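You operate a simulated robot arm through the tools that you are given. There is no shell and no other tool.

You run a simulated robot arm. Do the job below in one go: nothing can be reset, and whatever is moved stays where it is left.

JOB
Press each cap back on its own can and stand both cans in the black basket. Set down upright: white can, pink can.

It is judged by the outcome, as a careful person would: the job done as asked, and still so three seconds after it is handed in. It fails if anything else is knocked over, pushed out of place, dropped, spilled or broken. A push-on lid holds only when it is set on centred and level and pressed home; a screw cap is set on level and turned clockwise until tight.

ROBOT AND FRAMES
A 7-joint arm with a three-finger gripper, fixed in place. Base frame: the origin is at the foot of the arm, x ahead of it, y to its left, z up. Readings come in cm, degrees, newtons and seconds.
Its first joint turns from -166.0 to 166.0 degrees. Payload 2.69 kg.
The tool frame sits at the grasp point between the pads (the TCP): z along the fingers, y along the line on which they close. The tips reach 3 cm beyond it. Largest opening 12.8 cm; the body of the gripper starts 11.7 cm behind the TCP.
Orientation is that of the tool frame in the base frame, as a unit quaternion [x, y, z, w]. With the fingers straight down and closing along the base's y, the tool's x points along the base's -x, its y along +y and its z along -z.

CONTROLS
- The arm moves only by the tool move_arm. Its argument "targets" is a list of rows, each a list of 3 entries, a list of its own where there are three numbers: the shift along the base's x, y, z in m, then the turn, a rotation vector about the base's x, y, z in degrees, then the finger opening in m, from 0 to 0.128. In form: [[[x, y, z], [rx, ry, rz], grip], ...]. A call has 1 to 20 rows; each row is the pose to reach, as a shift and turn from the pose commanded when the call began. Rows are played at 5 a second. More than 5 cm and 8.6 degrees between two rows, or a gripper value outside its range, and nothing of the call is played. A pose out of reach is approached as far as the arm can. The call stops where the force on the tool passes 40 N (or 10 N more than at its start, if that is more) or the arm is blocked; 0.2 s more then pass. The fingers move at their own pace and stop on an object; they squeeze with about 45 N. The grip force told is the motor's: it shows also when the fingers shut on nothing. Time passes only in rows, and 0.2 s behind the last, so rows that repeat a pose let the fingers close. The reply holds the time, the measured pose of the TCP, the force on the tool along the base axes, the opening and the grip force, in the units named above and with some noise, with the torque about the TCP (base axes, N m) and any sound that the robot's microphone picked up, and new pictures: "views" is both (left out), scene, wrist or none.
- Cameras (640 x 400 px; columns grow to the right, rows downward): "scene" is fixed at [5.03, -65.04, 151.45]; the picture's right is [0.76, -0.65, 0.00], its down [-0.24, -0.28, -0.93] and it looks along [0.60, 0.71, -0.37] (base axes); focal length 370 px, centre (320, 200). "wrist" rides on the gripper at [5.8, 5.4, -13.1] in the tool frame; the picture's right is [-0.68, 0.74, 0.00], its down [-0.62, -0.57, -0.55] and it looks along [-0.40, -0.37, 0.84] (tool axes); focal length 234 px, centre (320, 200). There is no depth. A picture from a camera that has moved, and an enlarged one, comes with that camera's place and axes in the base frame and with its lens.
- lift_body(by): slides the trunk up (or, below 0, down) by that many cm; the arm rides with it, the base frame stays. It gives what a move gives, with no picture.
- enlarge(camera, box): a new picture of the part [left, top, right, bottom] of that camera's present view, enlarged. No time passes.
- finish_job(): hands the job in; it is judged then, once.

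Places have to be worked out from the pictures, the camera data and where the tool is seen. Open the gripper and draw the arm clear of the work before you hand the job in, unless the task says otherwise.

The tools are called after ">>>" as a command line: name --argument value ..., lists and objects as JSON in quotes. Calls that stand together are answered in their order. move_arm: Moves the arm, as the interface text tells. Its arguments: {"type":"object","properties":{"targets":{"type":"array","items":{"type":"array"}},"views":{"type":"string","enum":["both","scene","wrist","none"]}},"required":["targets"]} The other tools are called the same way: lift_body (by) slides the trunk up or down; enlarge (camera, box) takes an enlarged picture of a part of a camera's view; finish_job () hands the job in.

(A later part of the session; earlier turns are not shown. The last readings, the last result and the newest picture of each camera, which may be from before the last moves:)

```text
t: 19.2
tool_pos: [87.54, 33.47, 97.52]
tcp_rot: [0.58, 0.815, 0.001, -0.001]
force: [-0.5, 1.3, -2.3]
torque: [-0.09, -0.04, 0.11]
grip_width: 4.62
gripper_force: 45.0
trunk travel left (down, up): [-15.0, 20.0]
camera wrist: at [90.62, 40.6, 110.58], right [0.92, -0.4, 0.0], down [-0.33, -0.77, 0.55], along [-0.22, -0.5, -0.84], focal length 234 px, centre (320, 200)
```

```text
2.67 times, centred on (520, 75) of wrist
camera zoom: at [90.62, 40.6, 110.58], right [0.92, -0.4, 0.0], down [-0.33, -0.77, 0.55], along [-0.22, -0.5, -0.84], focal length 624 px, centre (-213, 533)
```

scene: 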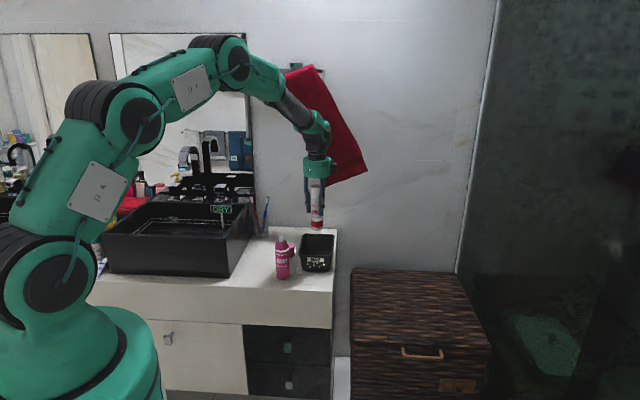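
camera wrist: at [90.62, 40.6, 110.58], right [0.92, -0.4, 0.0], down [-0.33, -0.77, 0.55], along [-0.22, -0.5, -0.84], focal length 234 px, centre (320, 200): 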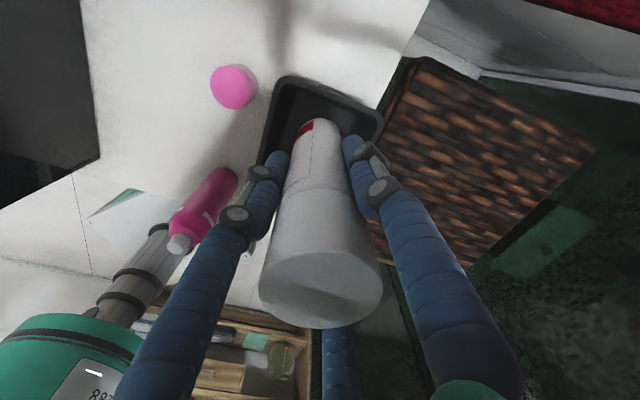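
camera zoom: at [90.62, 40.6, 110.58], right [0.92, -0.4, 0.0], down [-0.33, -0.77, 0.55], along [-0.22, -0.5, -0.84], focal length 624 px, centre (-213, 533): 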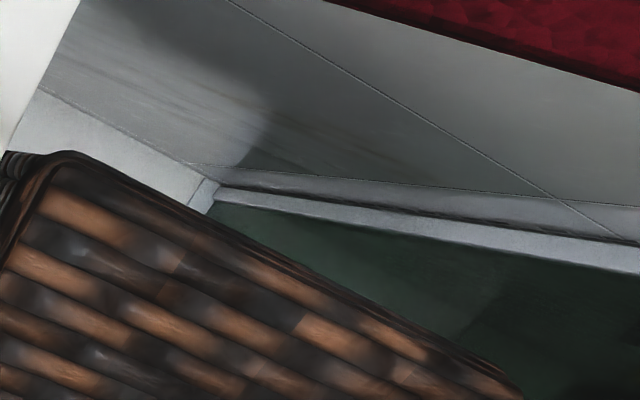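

While I moved right, the wrist pushed the hanging towel sideways; it hangs at f≈93, well out from the wall. I'll retrace the path slowly so it can settle back, watching it as I go.

>>> move_arm --targets '[[[-0.008, 0.0092, 0], [0, 0, 0], 0.04], [[-0.016, 0.0184, 0], [0, 0, 0], 0.04], [[-0.024, 0.0276, 0], [0, 0, 0], 0.04], [[-0.032, 0.0368, 0], [0, 0, 0], 0.04], [[-0.04, 0.046, 0], [0, 0, 0], 0.04], [[-0.04, 0.046, 0], [0, 0, 0], 0.04]]'

>>> enlarge --camera "scene" --box '[220, 20, 400, 200]'

```text
t: 20.6
tool_pos: [83.55, 38.08, 97.59]
tcp_rot: [0.581, 0.814, 0.0, -0.001]
force: [-1.0, 0.4, -1.5]
torque: [-0.02, -0.01, -0.02]
grip_width: 4.62
gripper_force: 44.8
trunk travel left (down, up): [-15.0, 20.0]
camera wrist: at [86.61, 45.25, 110.68], right [0.92, -0.4, 0.0], down [-0.33, -0.77, 0.55], along [-0.22, -0.5, -0.84], focal length 234 px, centre (320, 200)
```

scene: 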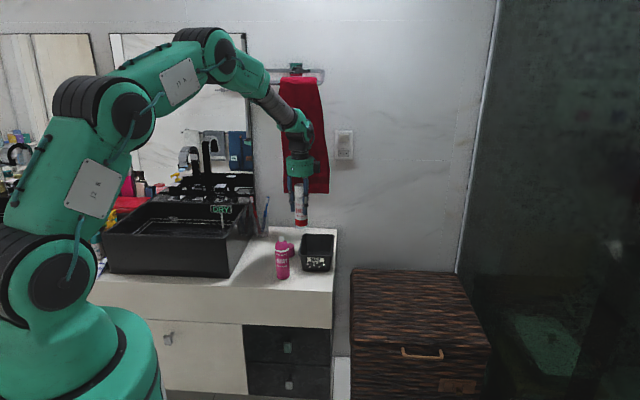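
wrist: 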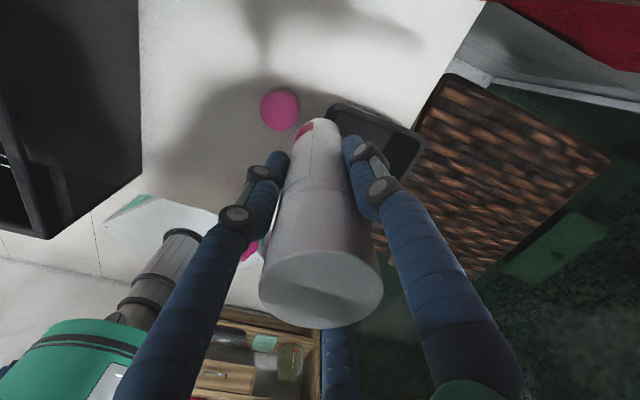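

```text
2.22 times, centred on (310, 110) of scene
camera zoom: at [5.03, -65.04, 151.45], right [0.76, -0.65, 0.0], down [-0.24, -0.28, -0.93], along [0.6, 0.71, -0.37], focal length 823 px, centre (342, 400)
```

zoom: 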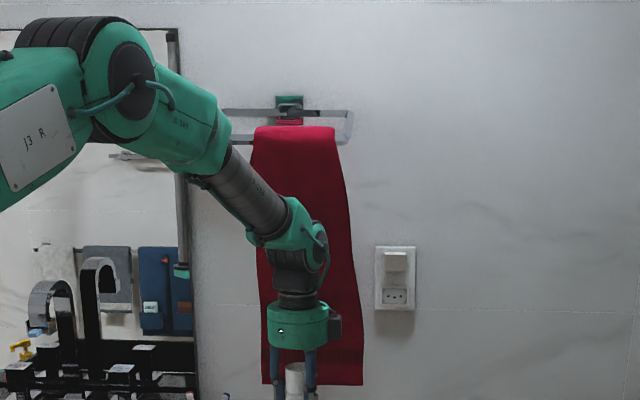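

The towel has swung back to hanging straight; the protruding wrist camera was what caught it. I'll back off from the wall, then rotate the gripper +71° so the camera points along the counter, away from the towel.

>>> move_arm --targets '[[[-0.009, -0.0105, 0], [0, 0, 0], 0.04], [[-0.019, -0.0225, 0], [0, 0, 0], 0.04], [[-0.029, -0.034, 0], [0, 0, 0], 0.04], [[-0.039, -0.0457, 0], [0, 0, 0], 0.04], [[-0.039, -0.0457, 0], [0, 0, 7.9], 0.04], [[-0.039, -0.0457, 0], [0, 0, 15.8], 0.04], [[-0.039, -0.0457, 0], [0, 0, 23.7], 0.04], [[-0.039, -0.0457, 0], [0, 0, 31.6], 0.04], [[-0.039, -0.0457, 0], [0, 0, 39.5], 0.04], [[-0.039, -0.0457, 0], [0, 0, 47.4], 0.04], [[-0.039, -0.0457, 0], [0, 0, 55.3], 0.04], [[-0.039, -0.0457, 0], [0, 0, 63.2], 0.04], [[-0.039, -0.0457, 0], [0, 0, 71], 0.04], [[-0.039, -0.0457, 0], [0, 0, 71], 0.04]]'

>>> enlarge --camera "scene" --box '[220, 20, 400, 200]'

>>> enlarge --camera "wrist" --box '[240, 0, 560, 200]'

```text
t: 23.6
tool_pos: [79.64, 33.56, 97.67]
tcp_rot: [-0.001, 1.0, 0.0, 0.0]
force: [0.0, -0.4, -1.3]
torque: [0.02, 0.04, 0.01]
grip_width: 4.62
gripper_force: 45.3
trunk travel left (down, up): [-15.0, 20.0]
camera wrist: at [73.72, 38.77, 110.67], right [0.67, 0.74, 0.0], down [0.62, -0.56, 0.55], along [0.4, -0.37, -0.84], focal length 234 px, centre (320, 200)
```

scene: 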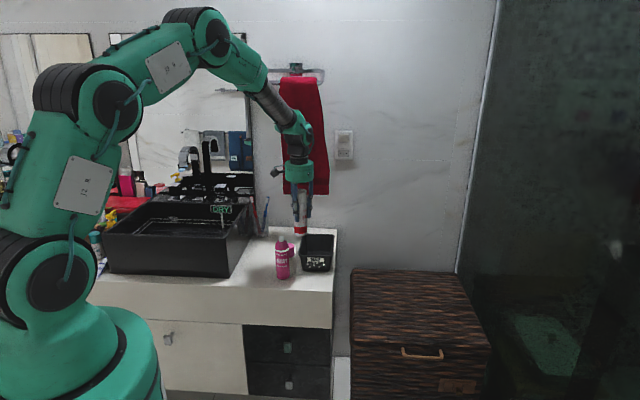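
wrist: 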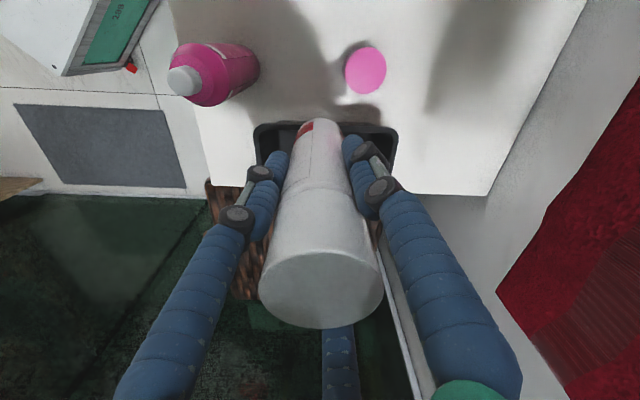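

```text
2.22 times, centred on (310, 110) of scene
camera zoom: at [5.03, -65.04, 151.45], right [0.76, -0.65, 0.0], down [-0.24, -0.28, -0.93], along [0.6, 0.71, -0.37], focal length 823 px, centre (342, 400)
```

zoom: 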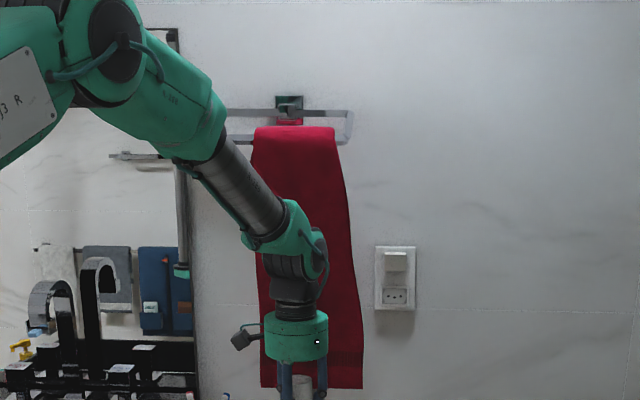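

```text
2.00 times, centred on (400, 100) of wrist
camera zoom: at [73.72, 38.77, 110.67], right [0.67, 0.74, 0.0], down [0.62, -0.56, 0.55], along [0.4, -0.37, -0.84], focal length 468 px, centre (160, 400)
```

zoom: 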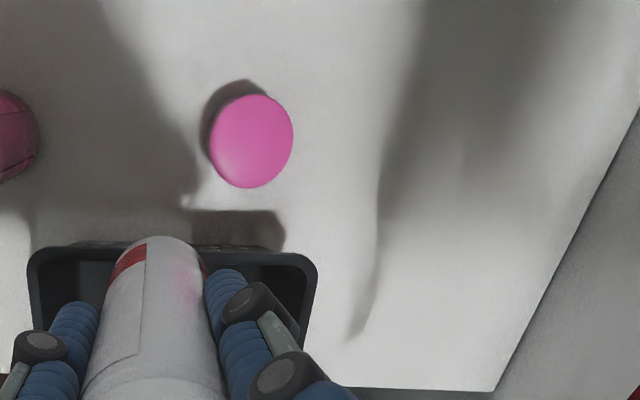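

The towel is back to hanging straight and the camera now points along the counter. The basket centre is ≈(r 44.9, f 78.2). I'll move the white can over the back half, clear of the towel, and check.

>>> move_arm --targets '[[[0.025, -0.001, 0], [0, 0, 0], 0.04], [[0.05, -0.002, 0], [0, 0, 0], 0.04], [[0.0756, -0.0036, 0], [0, 0, 0], 0.04], [[0.0756, -0.0036, -0.03], [0, 0, 0], 0.04], [[0.0756, -0.0036, -0.03], [0, 0, 0], 0.04]]'

>>> enlarge --camera "scene" --box '[240, 150, 360, 290]'

>>> enlarge --camera "wrist" --box '[200, 0, 440, 200]'

```text
t: 24.8
tool_pos: [87.22, 33.14, 94.58]
tcp_rot: [0.0, 1.0, 0.0, 0.001]
force: [1.0, 0.4, -2.4]
torque: [-0.04, 0.03, -0.02]
grip_width: 4.61
gripper_force: 45.1
trunk travel left (down, up): [-15.0, 20.0]
camera wrist: at [81.3, 38.49, 107.55], right [0.68, 0.74, 0.0], down [0.62, -0.56, 0.55], along [0.4, -0.37, -0.84], focal length 234 px, centre (320, 200)
```

scene: 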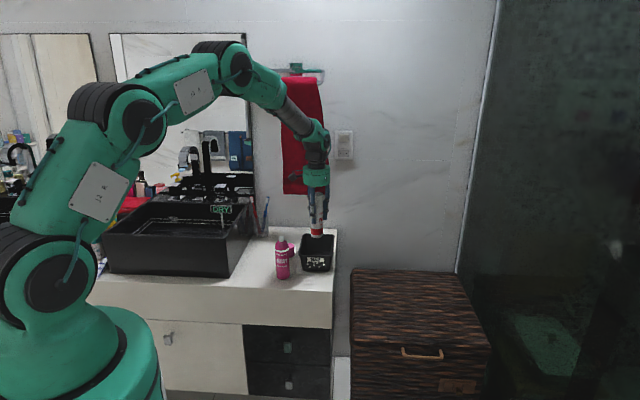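
wrist: 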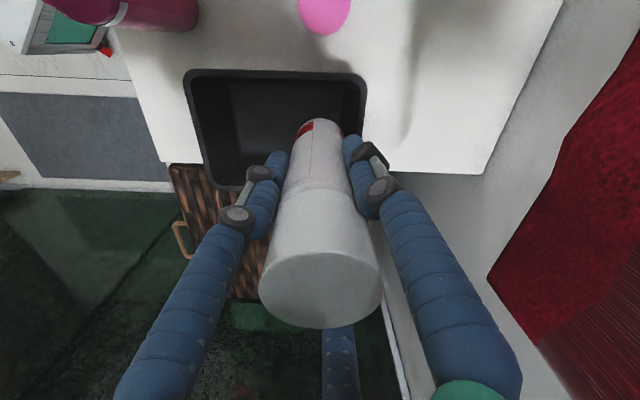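

```text
2.86 times, centred on (300, 220) of scene
camera zoom: at [5.03, -65.04, 151.45], right [0.76, -0.65, 0.0], down [-0.24, -0.28, -0.93], along [0.6, 0.71, -0.37], focal length 1058 px, centre (377, 143)
```

zoom: 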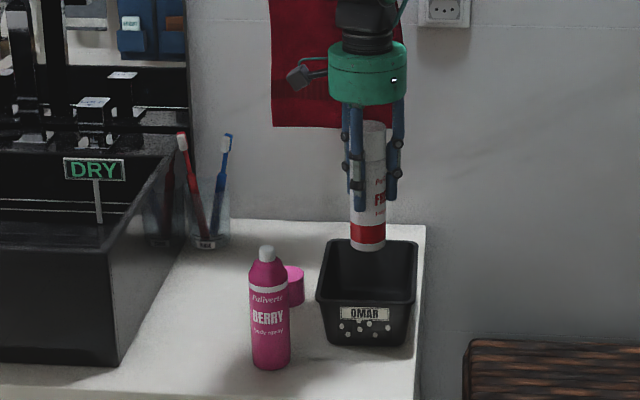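

```text
2.00 times, centred on (320, 100) of wrist
camera zoom: at [81.3, 38.49, 107.55], right [0.68, 0.74, 0.0], down [0.62, -0.56, 0.55], along [0.4, -0.37, -0.84], focal length 468 px, centre (320, 400)
```

zoom: 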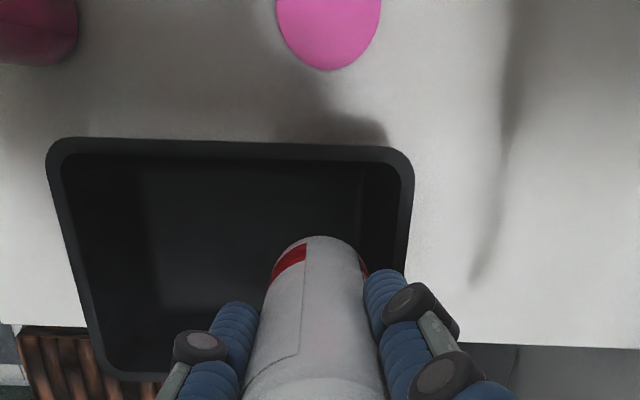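

The can is over the basket's back half. The basket floor spans f≈71–84, so I'll shift 0.6 cm toward the front and lower until it's close to the floor.

>>> move_arm --targets '[[[-0.0039, -0.0046, -0.02], [0, 0, 0], 0.04], [[-0.0039, -0.0046, -0.04], [0, 0, 0], 0.04], [[-0.0039, -0.0046, -0.06], [0, 0, 0], 0.04], [[-0.0039, -0.0046, -0.072], [0, 0, 0], 0.04], [[-0.0039, -0.0046, -0.078], [0, 0, 0], 0.04], [[-0.0039, -0.0046, -0.08], [0, 0, 0], 0.04]]'

>>> enlarge --camera "scene" --box '[280, 180, 350, 280]'

>>> enlarge --camera "wrist" --box '[200, 0, 440, 200]'

```text
t: 26.2
tool_pos: [86.89, 32.68, 86.48]
tcp_rot: [0.0, 1.0, 0.0, -0.001]
force: [0.3, -0.3, -1.5]
torque: [0.01, 0.0, 0.01]
grip_width: 4.6
gripper_force: 45.3
trunk travel left (down, up): [-15.0, 20.0]
camera wrist: at [80.91, 37.99, 99.64], right [0.68, 0.74, 0.0], down [0.62, -0.57, 0.55], along [0.4, -0.37, -0.84], focal length 234 px, centre (320, 200)
```

scene: 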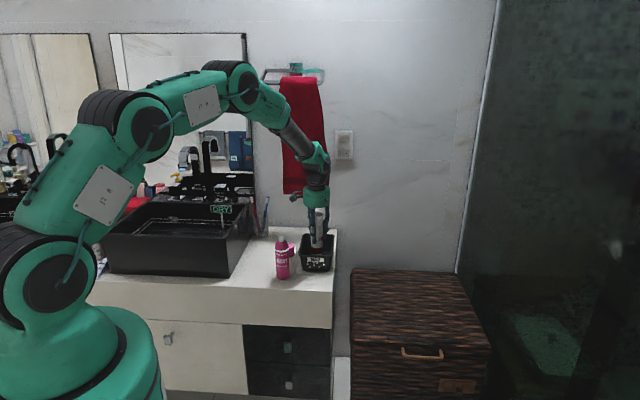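
wrist: 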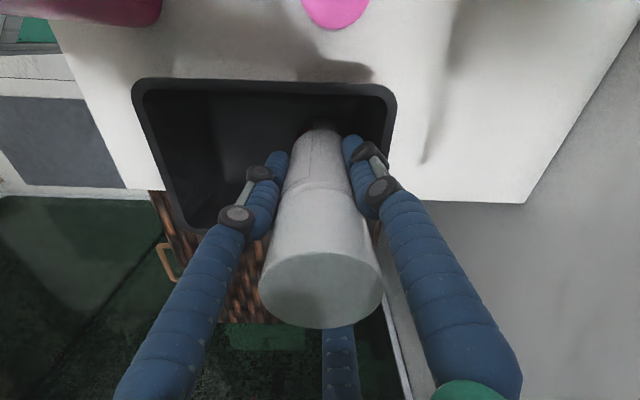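

```text
4.00 times, centred on (315, 230) of scene
camera zoom: at [5.03, -65.04, 151.45], right [0.76, -0.65, 0.0], down [-0.24, -0.28, -0.93], along [0.6, 0.71, -0.37], focal length 1482 px, centre (340, 80)
```

zoom: 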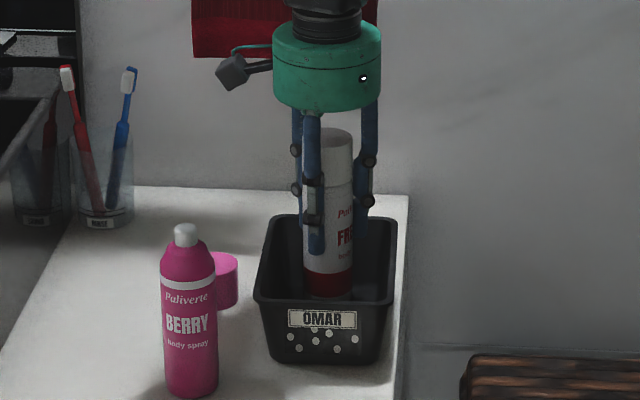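

```text
2.00 times, centred on (320, 100) of wrist
camera zoom: at [80.91, 37.99, 99.64], right [0.68, 0.74, 0.0], down [0.62, -0.57, 0.55], along [0.4, -0.37, -0.84], focal length 468 px, centre (320, 400)
```

zoom: 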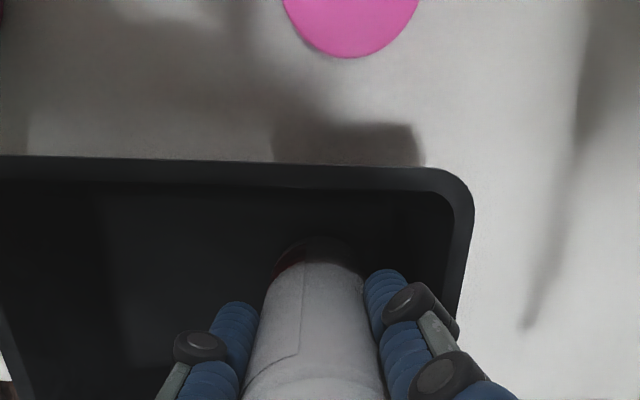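

No contact yet (vertical force still the can's weight). I'll lower in 1 mm steps to find the floor.

>>> move_arm --targets '[[[0, 0, -0.001], [0, 0, 0], 0.04], [[0, 0, -0.002], [0, 0, 0], 0.04], [[0, 0, -0.003], [0, 0, 0], 0.04]]' --views "none"

```text
t: 27.0
tool_pos: [86.81, 32.66, 86.34]
tcp_rot: [0.0, 1.0, 0.0, 0.001]
force: [-0.6, -0.2, -1.2]
torque: [-0.03, 0.0, -0.02]
grip_width: 4.61
gripper_force: 44.9
trunk travel left (down, up): [-15.0, 20.0]
```

>>> move_arm --targets '[[[0, 0, -0.001], [0, 0, 0], 0.04], [[0, 0, -0.002], [0, 0, 0], 0.04], [[0, 0, -0.002], [0, 0, 0], 0.04]]' --views "none"

```text
t: 27.8
tool_pos: [86.82, 32.59, 86.13]
tcp_rot: [0.0, 1.0, -0.001, -0.001]
force: [-0.5, 0.6, -1.6]
torque: [-0.03, -0.04, -0.01]
grip_width: 4.6
gripper_force: 44.6
trunk travel left (down, up): [-15.0, 20.0]
```

Still hanging free at 86.13. I'll keep stepping down.

>>> move_arm --targets '[[[0, 0, -0.001], [0, 0, 0], 0.04], [[0, 0, -0.002], [0, 0, 0], 0.04], [[0, 0, -0.002], [0, 0, 0], 0.04]]' --views "none"

```text
t: 28.6
tool_pos: [86.81, 32.65, 86.01]
tcp_rot: [0.0, 1.0, 0.0, 0.001]
force: [-1.4, -2.1, 6.3]
torque: [-0.11, 0.04, -0.02]
grip_width: 4.62
gripper_force: 44.6
trunk travel left (down, up): [-15.0, 20.0]
```

Contact with the basket floor (6 N up). I'll release gently and inspect.

>>> move_arm --targets '[[[0, 0, 0.001], [0, 0, 0], 0.04], [[0, 0, 0.001], [0, 0, 0], 0.055], [[0, 0, 0.001], [0, 0, 0], 0.07], [[0, 0, 0.001], [0, 0, 0], 0.07], [[0, 0, 0.03], [0, 0, 0], 0.07], [[0, 0, 0.07], [0, 0, 0], 0.07], [[0, 0, 0.11], [0, 0, 0], 0.07], [[0, 0, 0.14], [0, 0, 0], 0.07]]'

>>> enlarge --camera "scene" --box '[270, 160, 350, 280]'

>>> enlarge --camera "scene" --box '[220, 20, 400, 200]'

```text
t: 30.4
tool_pos: [86.84, 32.65, 99.85]
tcp_rot: [0.0, 1.0, -0.001, 0.001]
force: [-0.4, -0.1, -0.1]
torque: [-0.01, -0.05, -0.02]
grip_width: 7.0
gripper_force: 0.0
trunk travel left (down, up): [-15.0, 20.0]
camera wrist: at [80.86, 37.98, 112.98], right [0.68, 0.74, 0.0], down [0.62, -0.56, 0.55], along [0.4, -0.37, -0.84], focal length 234 px, centre (320, 200)
```

scene: 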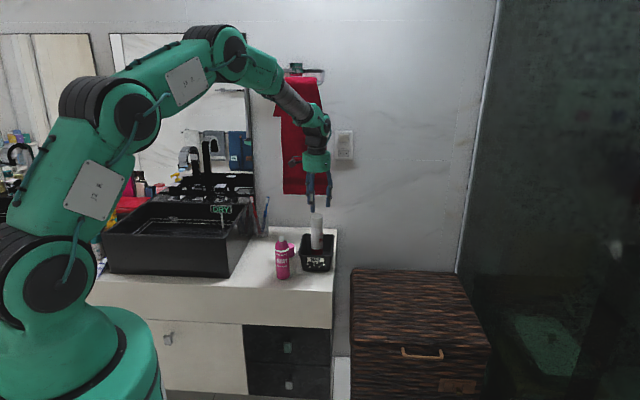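
wrist: 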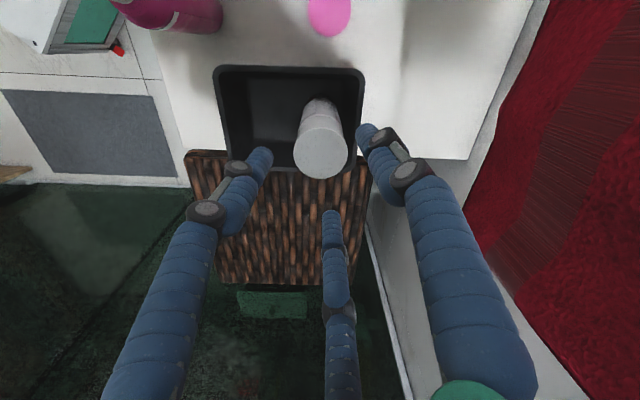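

```text
3.33 times, centred on (310, 220) of scene
camera zoom: at [5.03, -65.04, 151.45], right [0.76, -0.65, 0.0], down [-0.24, -0.28, -0.93], along [0.6, 0.71, -0.37], focal length 1235 px, centre (353, 133)
```

zoom: 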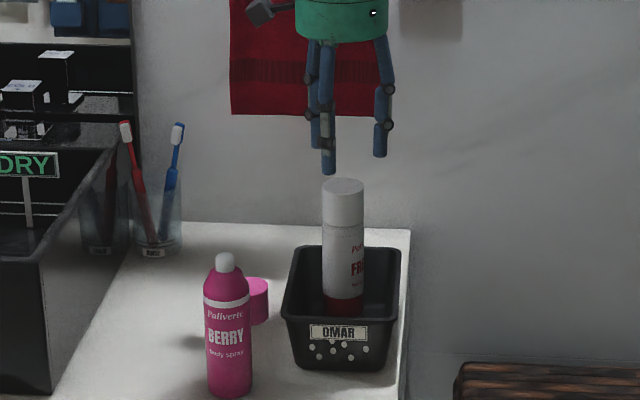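

```text
2.22 times, centred on (310, 110) of scene
camera zoom: at [5.03, -65.04, 151.45], right [0.76, -0.65, 0.0], down [-0.24, -0.28, -0.93], along [0.6, 0.71, -0.37], focal length 823 px, centre (342, 400)
```

zoom: 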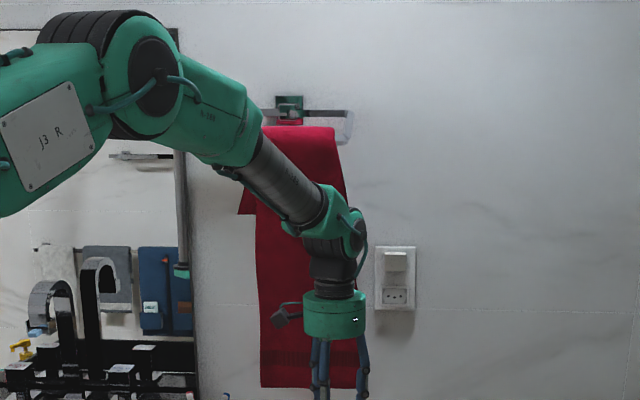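

The white can stands upright and capped in the basket, and the towel hangs as at the start. Next is the pink cap, which I place at ≈(79.1,41.25). I'll move over it and rotate +50° so that neither the camera faces the towel nor a finger faces the basket.

>>> move_arm --targets '[[[-0.012, -0.002, 0.01], [0, 0, 7.1], 0.064], [[-0.025, 0.0, 0.01], [0, 0, 14.3], 0.064], [[-0.04, 0.02, 0.01], [0, 0, 21.4], 0.064], [[-0.05, 0.04, 0.01], [0, 0, 28.6], 0.064], [[-0.06, 0.06, 0.0], [0, 0, 35.7], 0.064], [[-0.07, 0.075, 0.0], [0, 0, 42.9], 0.064], [[-0.0774, 0.086, 0.0], [0, 0, 50], 0.064], [[-0.0774, 0.086, -0.04], [0, 0, 50], 0.064], [[-0.0774, 0.086, -0.07], [0, 0, 50], 0.064], [[-0.0774, 0.086, -0.07], [0, 0, 50], 0.064]]'

>>> enlarge --camera "wrist" --box '[200, 40, 440, 240]'

>>> enlarge --camera "scene" --box '[230, 140, 350, 280]'

```text
t: 32.6
tool_pos: [79.06, 41.15, 92.83]
tcp_rot: [-0.424, 0.906, 0.0, 0.0]
force: [-0.1, -0.8, 0.3]
torque: [-0.01, 0.04, -0.02]
grip_width: 6.39
gripper_force: 0.0
trunk travel left (down, up): [-15.0, 20.0]
camera wrist: at [71.21, 40.15, 105.96], right [-0.13, 0.99, 0.0], down [0.83, 0.11, 0.55], along [0.54, 0.07, -0.84], focal length 234 px, centre (320, 200)
```

scene: 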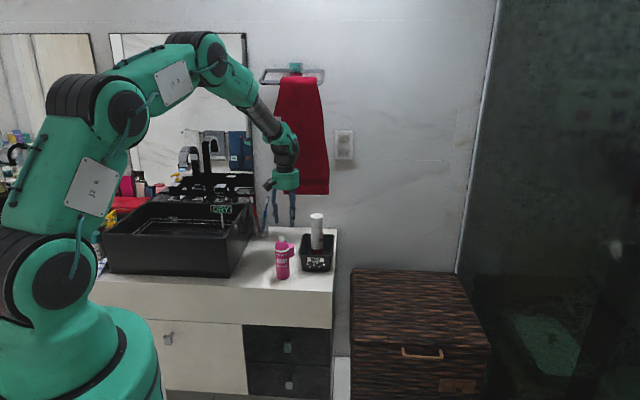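
wrist: 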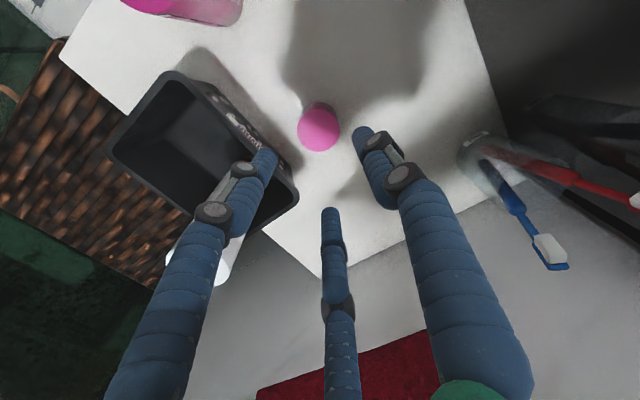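

```text
2.00 times, centred on (320, 140) of wrist
camera zoom: at [71.21, 40.15, 105.96], right [-0.13, 0.99, 0.0], down [0.83, 0.11, 0.55], along [0.54, 0.07, -0.84], focal length 468 px, centre (320, 320)
```

zoom: 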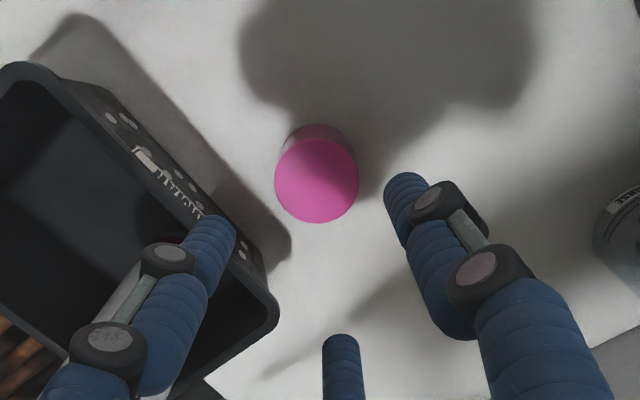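

```text
2.86 times, centred on (290, 210) of scene
camera zoom: at [5.03, -65.04, 151.45], right [0.76, -0.65, 0.0], down [-0.24, -0.28, -0.93], along [0.6, 0.71, -0.37], focal length 1058 px, centre (406, 171)
```

zoom: 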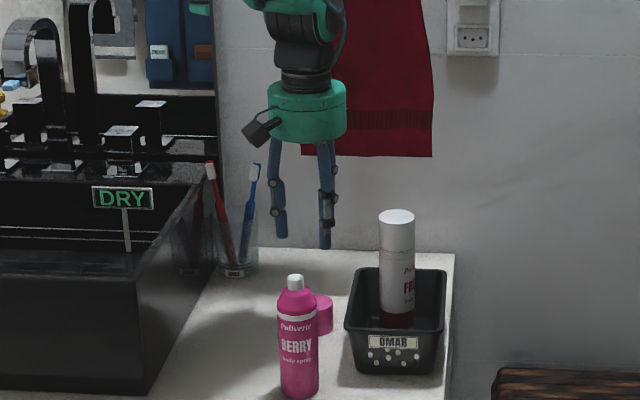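

The pink cap is within ~1.5 mm of the gripper axis. I'll descend with that tiny correction to the same relative height as before and close.

>>> move_arm --targets '[[[-0.001, -0.001, -0.03], [0, 0, 0], 0.064], [[-0.001, -0.001, -0.06], [0, 0, 0], 0.064], [[-0.001, -0.001, -0.09], [0, 0, 0], 0.064], [[-0.001, -0.001, -0.108], [0, 0, 0], 0.064], [[-0.001, -0.001, -0.1158], [0, 0, 0], 0.064], [[-0.001, -0.001, -0.1158], [0, 0, 0], 0.052], [[-0.001, -0.001, -0.1158], [0, 0, 0], 0.04], [[-0.001, -0.001, -0.1158], [0, 0, 0], 0.04], [[-0.001, -0.001, -0.1158], [0, 0, 0], 0.04]]'

>>> enlarge --camera "scene" --box '[220, 20, 400, 280]'

```text
t: 34.6
tool_pos: [78.87, 41.21, 81.31]
tcp_rot: [-0.422, 0.907, 0.0, 0.001]
force: [0.3, 1.3, 0.3]
torque: [0.06, -0.04, 0.03]
grip_width: 4.52
gripper_force: 45.0
trunk travel left (down, up): [-15.0, 20.0]
camera wrist: at [70.98, 40.11, 94.42], right [-0.13, 0.99, 0.0], down [0.83, 0.11, 0.55], along [0.54, 0.07, -0.84], focal length 234 px, centre (320, 200)
```

scene: 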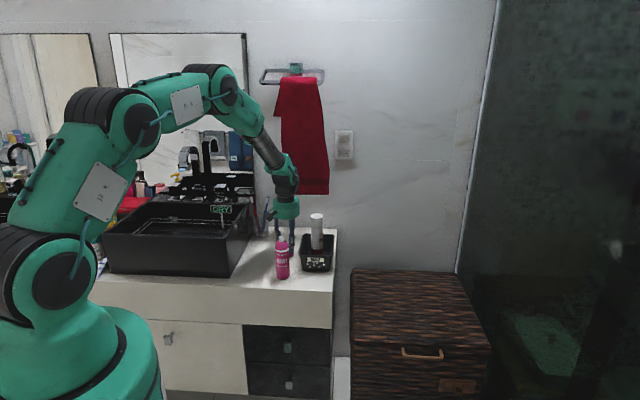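
wrist: 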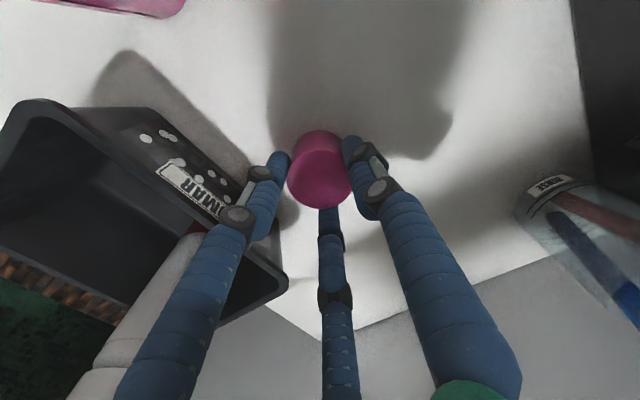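

```text
1.54 times, centred on (310, 150) of scene
camera zoom: at [5.03, -65.04, 151.45], right [0.76, -0.65, 0.0], down [-0.24, -0.28, -0.93], along [0.6, 0.71, -0.37], focal length 570 px, centre (335, 277)
```

zoom: 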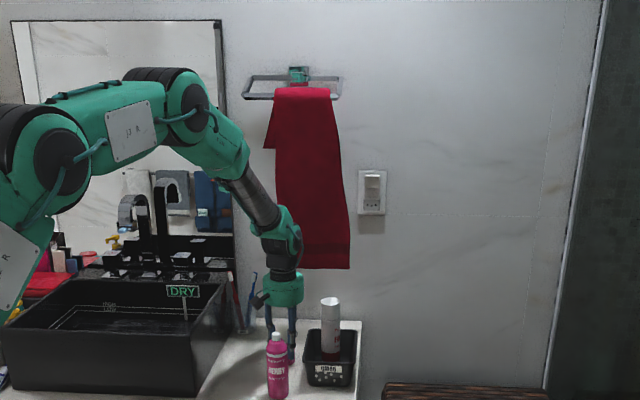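

Pink cap gripped. I'll lift it, back away from the wall, and hover above the pink can.

>>> move_arm --targets '[[[0, 0, 0.03], [0, 0, 0], 0.04], [[0, 0, 0.07], [0, 0, 0], 0.04], [[-0.01, -0.01, 0.11], [0, 0, 0], 0.04], [[-0.03, -0.03, 0.15], [0, 0, 0], 0.04], [[-0.05, -0.052, 0.18], [0, 0, 0], 0.04], [[-0.07, -0.073, 0.2], [0, 0, 0], 0.04], [[-0.09, -0.095, 0.21], [0, 0, 0], 0.04], [[-0.1077, -0.113, 0.21], [0, 0, 0], 0.04], [[-0.1077, -0.113, 0.21], [0, 0, 0], 0.04]]'

>>> enlarge --camera "scene" --box '[262, 190, 302, 220]'

>>> enlarge --camera "scene" --box '[262, 226, 302, 286]'

>>> enlarge --camera "wrist" --box '[260, 70, 380, 220]'

```text
t: 36.6
tool_pos: [68.22, 29.9, 102.24]
tcp_rot: [-0.424, 0.906, 0.0, 0.001]
force: [-0.5, -0.4, 0.0]
torque: [-0.04, 0.0, 0.01]
grip_width: 4.52
gripper_force: 44.4
trunk travel left (down, up): [-15.0, 20.0]
camera wrist: at [60.17, 28.78, 115.39], right [-0.13, 0.99, 0.0], down [0.83, 0.11, 0.55], along [0.54, 0.07, -0.84], focal length 234 px, centre (320, 200)
```

scene: 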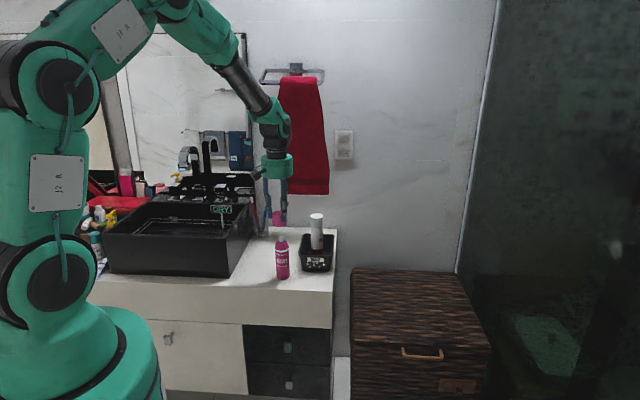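
wrist: 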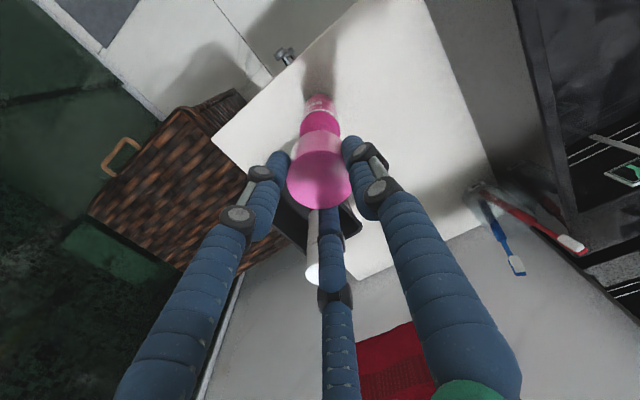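

```text
13.33 times, centred on (282, 205) of scene
camera zoom: at [5.03, -65.04, 151.45], right [0.76, -0.65, 0.0], down [-0.24, -0.28, -0.93], along [0.6, 0.71, -0.37], focal length 4939 px, centre (827, 133)
```

zoom: 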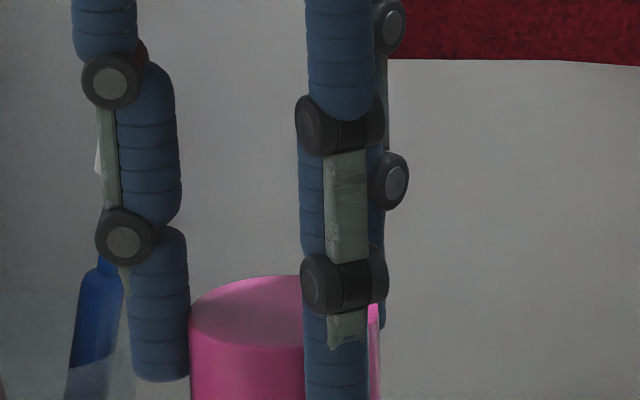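

```text
6.67 times, centred on (282, 256) of scene
camera zoom: at [5.03, -65.04, 151.45], right [0.76, -0.65, 0.0], down [-0.24, -0.28, -0.93], along [0.6, 0.71, -0.37], focal length 2469 px, centre (573, -173)
```

zoom: 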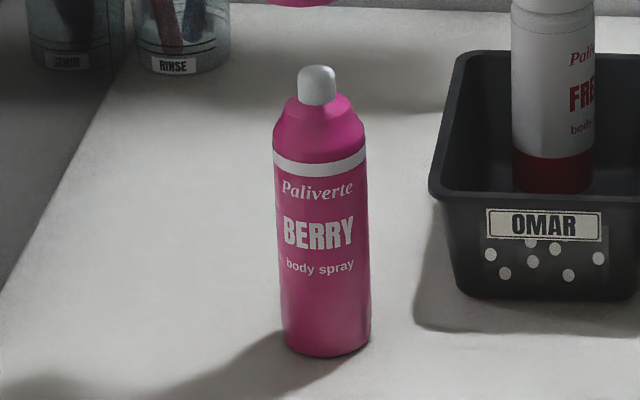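

```text
2.67 times, centred on (320, 145) of wrist
camera zoom: at [60.17, 28.78, 115.39], right [-0.13, 0.99, 0.0], down [0.83, 0.11, 0.55], along [0.54, 0.07, -0.84], focal length 624 px, centre (320, 347)
```

zoom: 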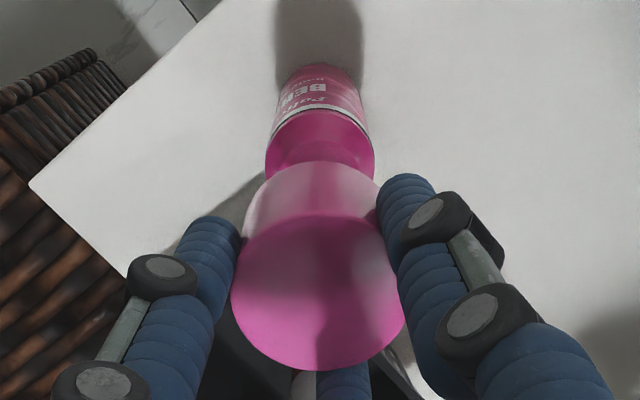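

>>> enlarge --camera "scene" --box '[264, 206, 300, 250]'

```text
9.09 times, centred on (282, 228) of scene
camera zoom: at [5.03, -65.04, 151.45], right [0.76, -0.65, 0.0], down [-0.24, -0.28, -0.93], along [0.6, 0.71, -0.37], focal length 3367 px, centre (666, -54)
```

zoom: 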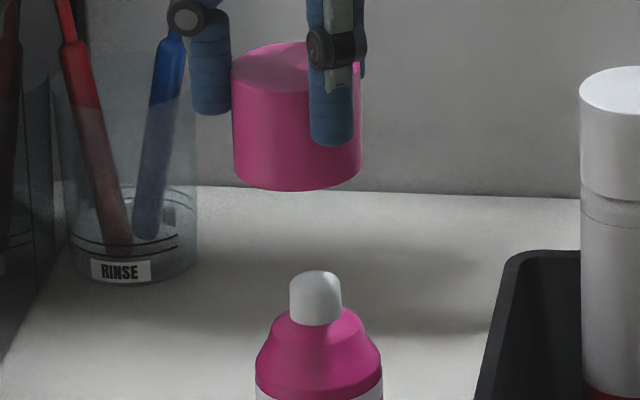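

The cap must shift ≈0.6 cm in +x. I'll shift, then lower so the nozzle just enters the cap, and compare the rims.

>>> move_arm --targets '[[[0.006, 0.0006, 0], [0, 0, 0], 0.04], [[0.006, 0.0006, -0.02], [0, 0, 0], 0.04], [[0.006, 0.0006, -0.04], [0, 0, 0], 0.04], [[0.006, 0.0006, -0.055], [0, 0, 0], 0.04], [[0.006, 0.0006, -0.063], [0, 0, 0], 0.04], [[0.006, 0.0006, -0.063], [0, 0, 0], 0.04]]'

>>> enlarge --camera "scene" --box '[268, 220, 296, 250]'

>>> enlarge --camera "wrist" --box '[260, 70, 380, 220]'

>>> enlarge --camera "wrist" --box '[295, 80, 350, 140]'

```text
t: 38.0
tool_pos: [68.67, 29.88, 96.05]
tcp_rot: [-0.423, 0.906, 0.0, 0.0]
force: [0.1, -0.5, -0.6]
torque: [0.01, -0.02, 0.0]
grip_width: 4.55
gripper_force: 44.5
trunk travel left (down, up): [-15.0, 20.0]
camera wrist: at [60.81, 28.78, 109.09], right [-0.13, 0.99, 0.0], down [0.83, 0.11, 0.55], along [0.54, 0.07, -0.84], focal length 234 px, centre (320, 200)
```

scene: 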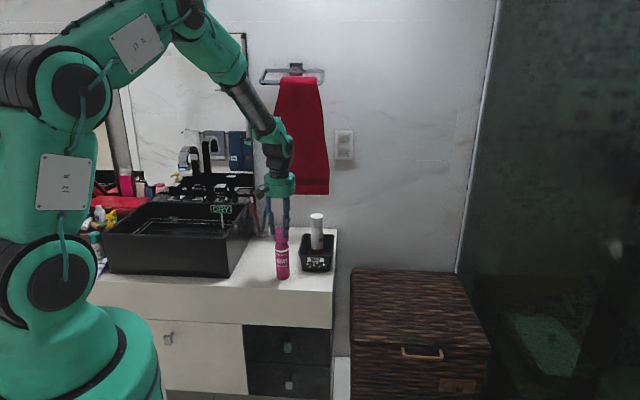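
wrist: 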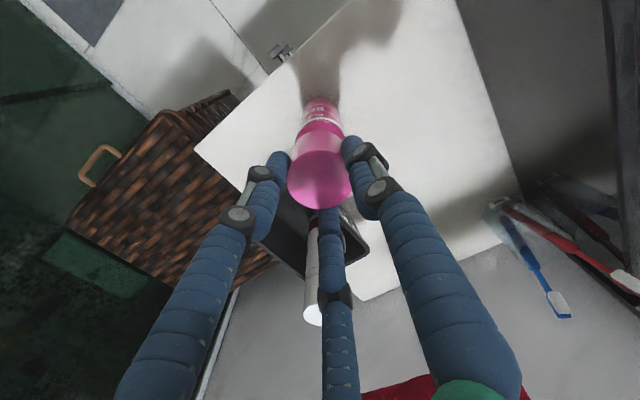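

```text
13.33 times, centred on (282, 235) of scene
camera zoom: at [5.03, -65.04, 151.45], right [0.76, -0.65, 0.0], down [-0.24, -0.28, -0.93], along [0.6, 0.71, -0.37], focal length 4939 px, centre (827, -267)
```

zoom: 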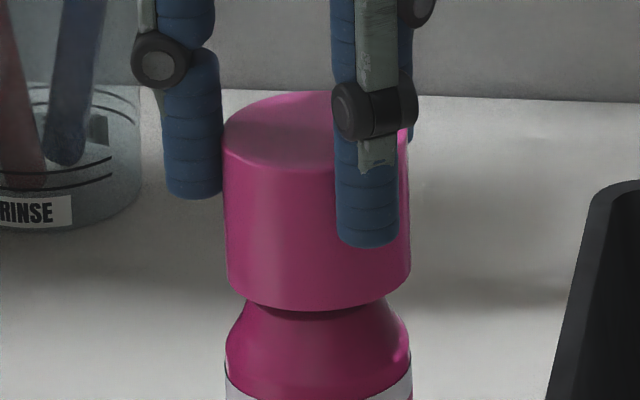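

```text
2.67 times, centred on (320, 145) of wrist
camera zoom: at [60.81, 28.78, 109.09], right [-0.13, 0.99, 0.0], down [0.83, 0.11, 0.55], along [0.54, 0.07, -0.84], focal length 624 px, centre (320, 347)
```

zoom: 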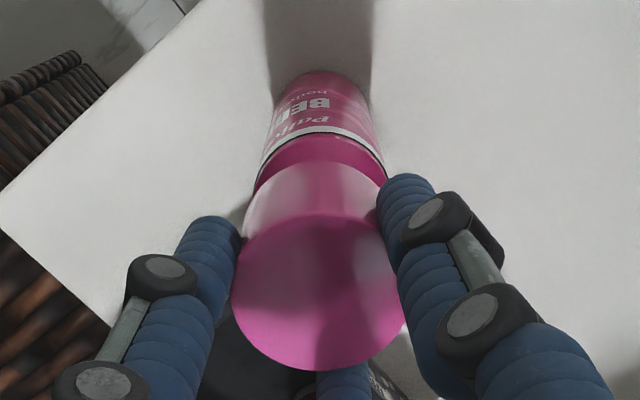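

```text
6.67 times, centred on (322, 110) of wrist
camera zoom: at [60.81, 28.78, 109.09], right [-0.13, 0.99, 0.0], down [0.83, 0.11, 0.55], along [0.54, 0.07, -0.84], focal length 1561 px, centre (303, 800)
```

zoom: 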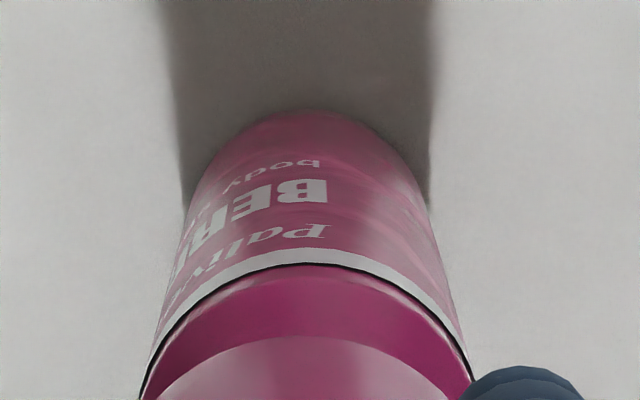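

Aligned to about 1 mm. I'll correct by −1 mm in x and press straight down.

>>> move_arm --targets '[[[-0.001, 0, -0.003], [0, 0, 0], 0.04], [[-0.001, 0, -0.007], [0, 0, 0], 0.04], [[-0.001, 0, -0.011], [0, 0, 0], 0.04], [[-0.001, 0, -0.014], [0, 0, 0], 0.04], [[-0.001, 0, -0.017], [0, 0, 0], 0.04], [[-0.001, 0, -0.02], [0, 0, 0], 0.04], [[-0.001, 0, -0.022], [0, 0, 0], 0.04]]'

>>> enlarge --camera "scene" --box '[268, 220, 296, 250]'

```text
t: 39.5
tool_pos: [68.8, 29.92, 94.5]
tcp_rot: [-0.423, 0.906, 0.0, 0.004]
force: [-3.8, -2.1, 14.2]
torque: [-0.16, 0.29, -0.01]
grip_width: 4.51
gripper_force: 45.0
trunk travel left (down, up): [-15.0, 20.0]
heard: snap
stopped in row 7: the force on the tool passed its limit at 43 N (the readings are from after the stop); the commanded pose is now the measured one
camera wrist: at [60.85, 28.86, 107.55], right [-0.13, 0.99, 0.0], down [0.82, 0.11, 0.55], along [0.55, 0.07, -0.83], focal length 234 px, centre (320, 200)
```

scene: 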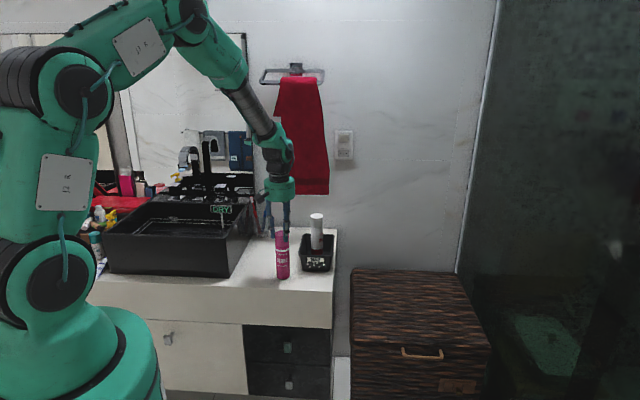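
wrist: 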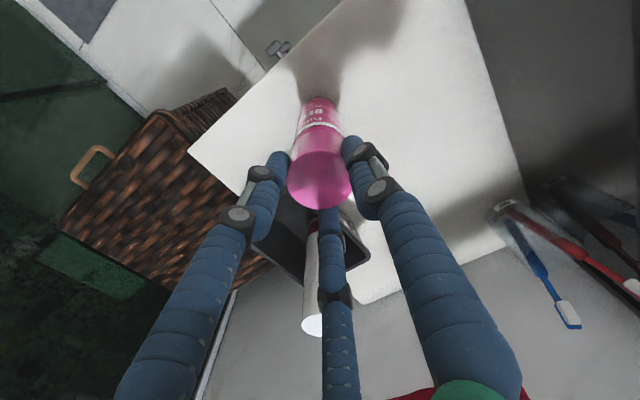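

```text
13.33 times, centred on (282, 235) of scene
camera zoom: at [5.03, -65.04, 151.45], right [0.76, -0.65, 0.0], down [-0.24, -0.28, -0.93], along [0.6, 0.71, -0.37], focal length 4939 px, centre (827, -267)
```

zoom: 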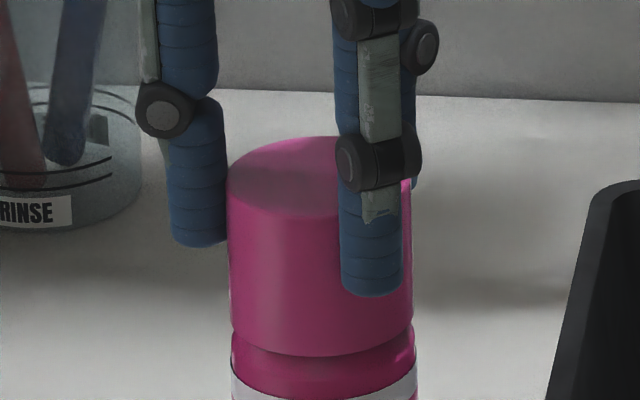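

A snap was heard and the cap is level. I'll release, check, and turn the gripper −30° so its fingers will avoid the white can later.

>>> move_arm --targets '[[[0, 0, 0.002], [0, 0, 0], 0.04], [[0, 0, 0.002], [0, 0, 0], 0.07], [[0, 0, 0.002], [0, 0, 0], 0.07], [[0, 0, 0.004], [-0.19, 0.42, 0], 0.07], [[0, 0, 0.004], [-0.19, 0.42, -7.5], 0.07], [[0, 0, 0.004], [-0.19, 0.42, -15], 0.07], [[0, 0, 0.004], [-0.19, 0.42, -22.5], 0.07], [[0, 0, 0.004], [-0.19, 0.42, -30], 0.07], [[0, 0, 0.004], [-0.19, 0.42, -30], 0.07]]'

>>> enlarge --camera "scene" --box '[262, 216, 302, 286]'

>>> enlarge --camera "wrist" --box '[250, 70, 390, 220]'

```text
t: 41.5
tool_pos: [68.89, 29.88, 94.76]
tcp_rot: [-0.174, 0.985, -0.002, -0.002]
force: [0.1, -0.3, -0.6]
torque: [-0.01, 0.0, -0.03]
grip_width: 7.0
gripper_force: 0.1
trunk travel left (down, up): [-15.0, 20.0]
camera wrist: at [61.55, 33.0, 107.83], right [0.38, 0.92, 0.0], down [0.77, -0.32, 0.55], along [0.5, -0.21, -0.84], focal length 234 px, centre (320, 200)
```

scene: 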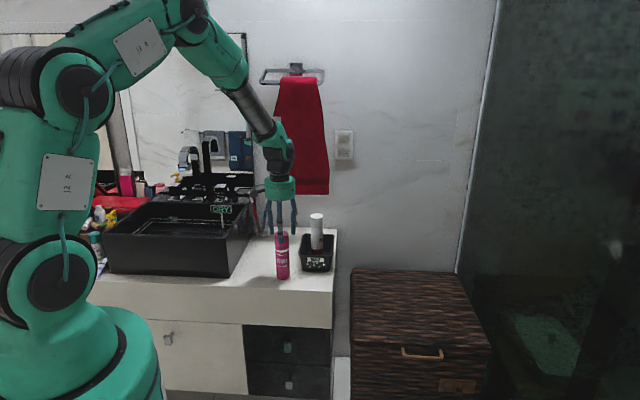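
wrist: 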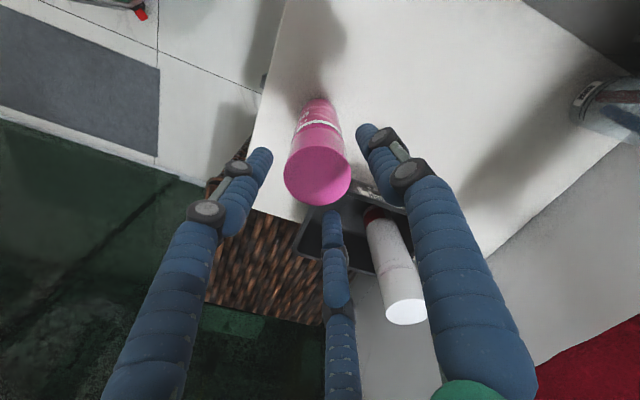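

```text
5.71 times, centred on (282, 251) of scene
camera zoom: at [5.03, -65.04, 151.45], right [0.76, -0.65, 0.0], down [-0.24, -0.28, -0.93], along [0.6, 0.71, -0.37], focal length 2117 px, centre (537, -91)
```

zoom: 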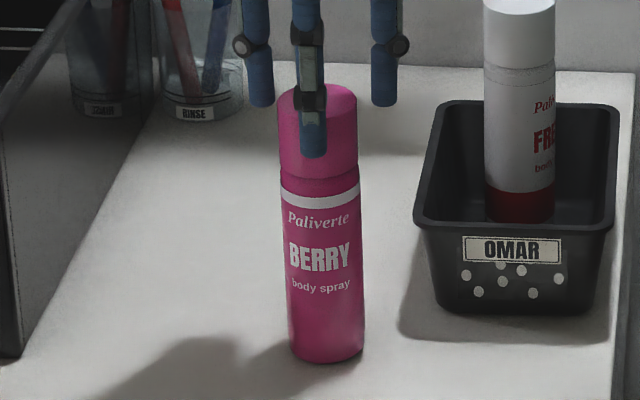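

```text
2.67 times, centred on (320, 145) of wrist
camera zoom: at [61.55, 33.0, 107.83], right [0.38, 0.92, 0.0], down [0.77, -0.32, 0.55], along [0.5, -0.21, -0.84], focal length 624 px, centre (320, 347)
```

zoom: 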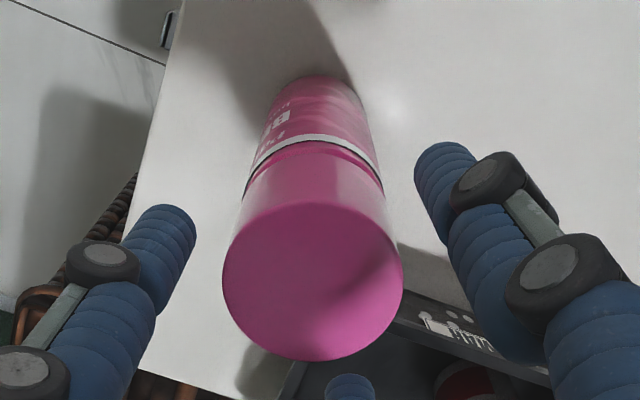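

The pink cap is seated level. I'll make a small centring correction, descend around the can body and grip.

>>> move_arm --targets '[[[-0.0012, -0.001, 0], [0.2, -0.15, 0], 0.07], [[-0.0012, -0.001, -0.025], [0.2, -0.15, 0], 0.07], [[-0.0012, -0.001, -0.05], [0.2, -0.15, 0], 0.07], [[-0.0012, -0.001, -0.075], [0.2, -0.15, 0], 0.07], [[-0.0012, -0.001, -0.0925], [0.2, -0.15, 0], 0.07], [[-0.0012, -0.001, -0.0925], [0.2, -0.15, 0], 0.06], [[-0.0012, -0.001, -0.0925], [0.2, -0.15, 0], 0.04], [[-0.0012, -0.001, -0.0925], [0.2, -0.15, 0], 0.04], [[-0.0012, -0.001, -0.0925], [0.2, -0.15, 0], 0.04]]'

>>> enlarge --camera "scene" --box '[252, 190, 352, 286]'

```text
t: 43.5
tool_pos: [68.96, 29.75, 85.54]
tcp_rot: [-0.174, 0.985, 0.001, 0.0]
force: [-0.2, 0.8, 2.2]
torque: [0.02, -0.04, 0.0]
grip_width: 4.6
gripper_force: 45.1
trunk travel left (down, up): [-15.0, 20.0]
camera wrist: at [61.48, 32.86, 98.56], right [0.38, 0.92, 0.0], down [0.77, -0.32, 0.55], along [0.51, -0.21, -0.84], focal length 234 px, centre (320, 200)
```

scene: 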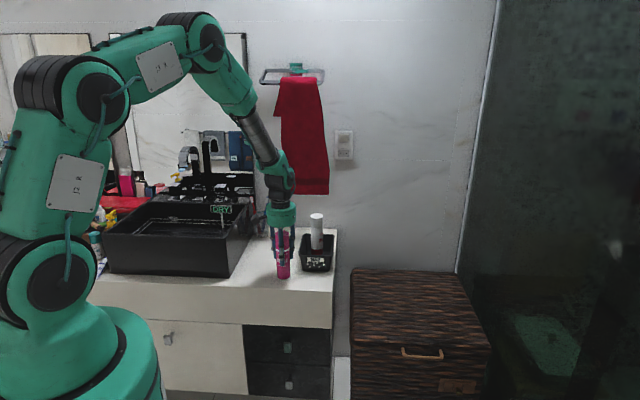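
wrist: 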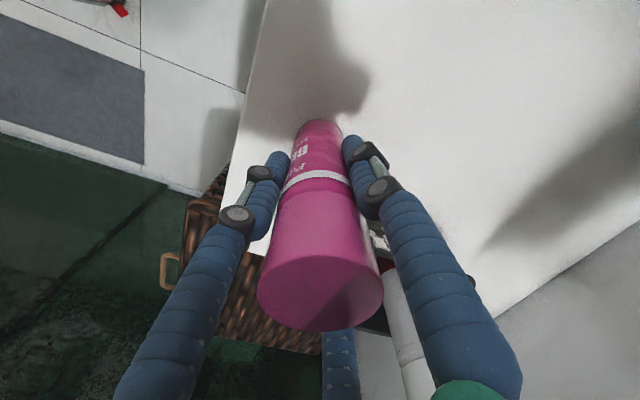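

```text
4.17 times, centred on (302, 238) of scene
camera zoom: at [5.03, -65.04, 151.45], right [0.76, -0.65, 0.0], down [-0.24, -0.28, -0.93], along [0.6, 0.71, -0.37], focal length 1543 px, centre (395, 42)
```

zoom: 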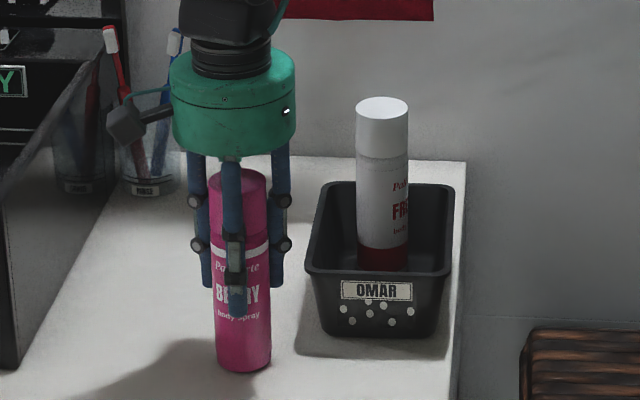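

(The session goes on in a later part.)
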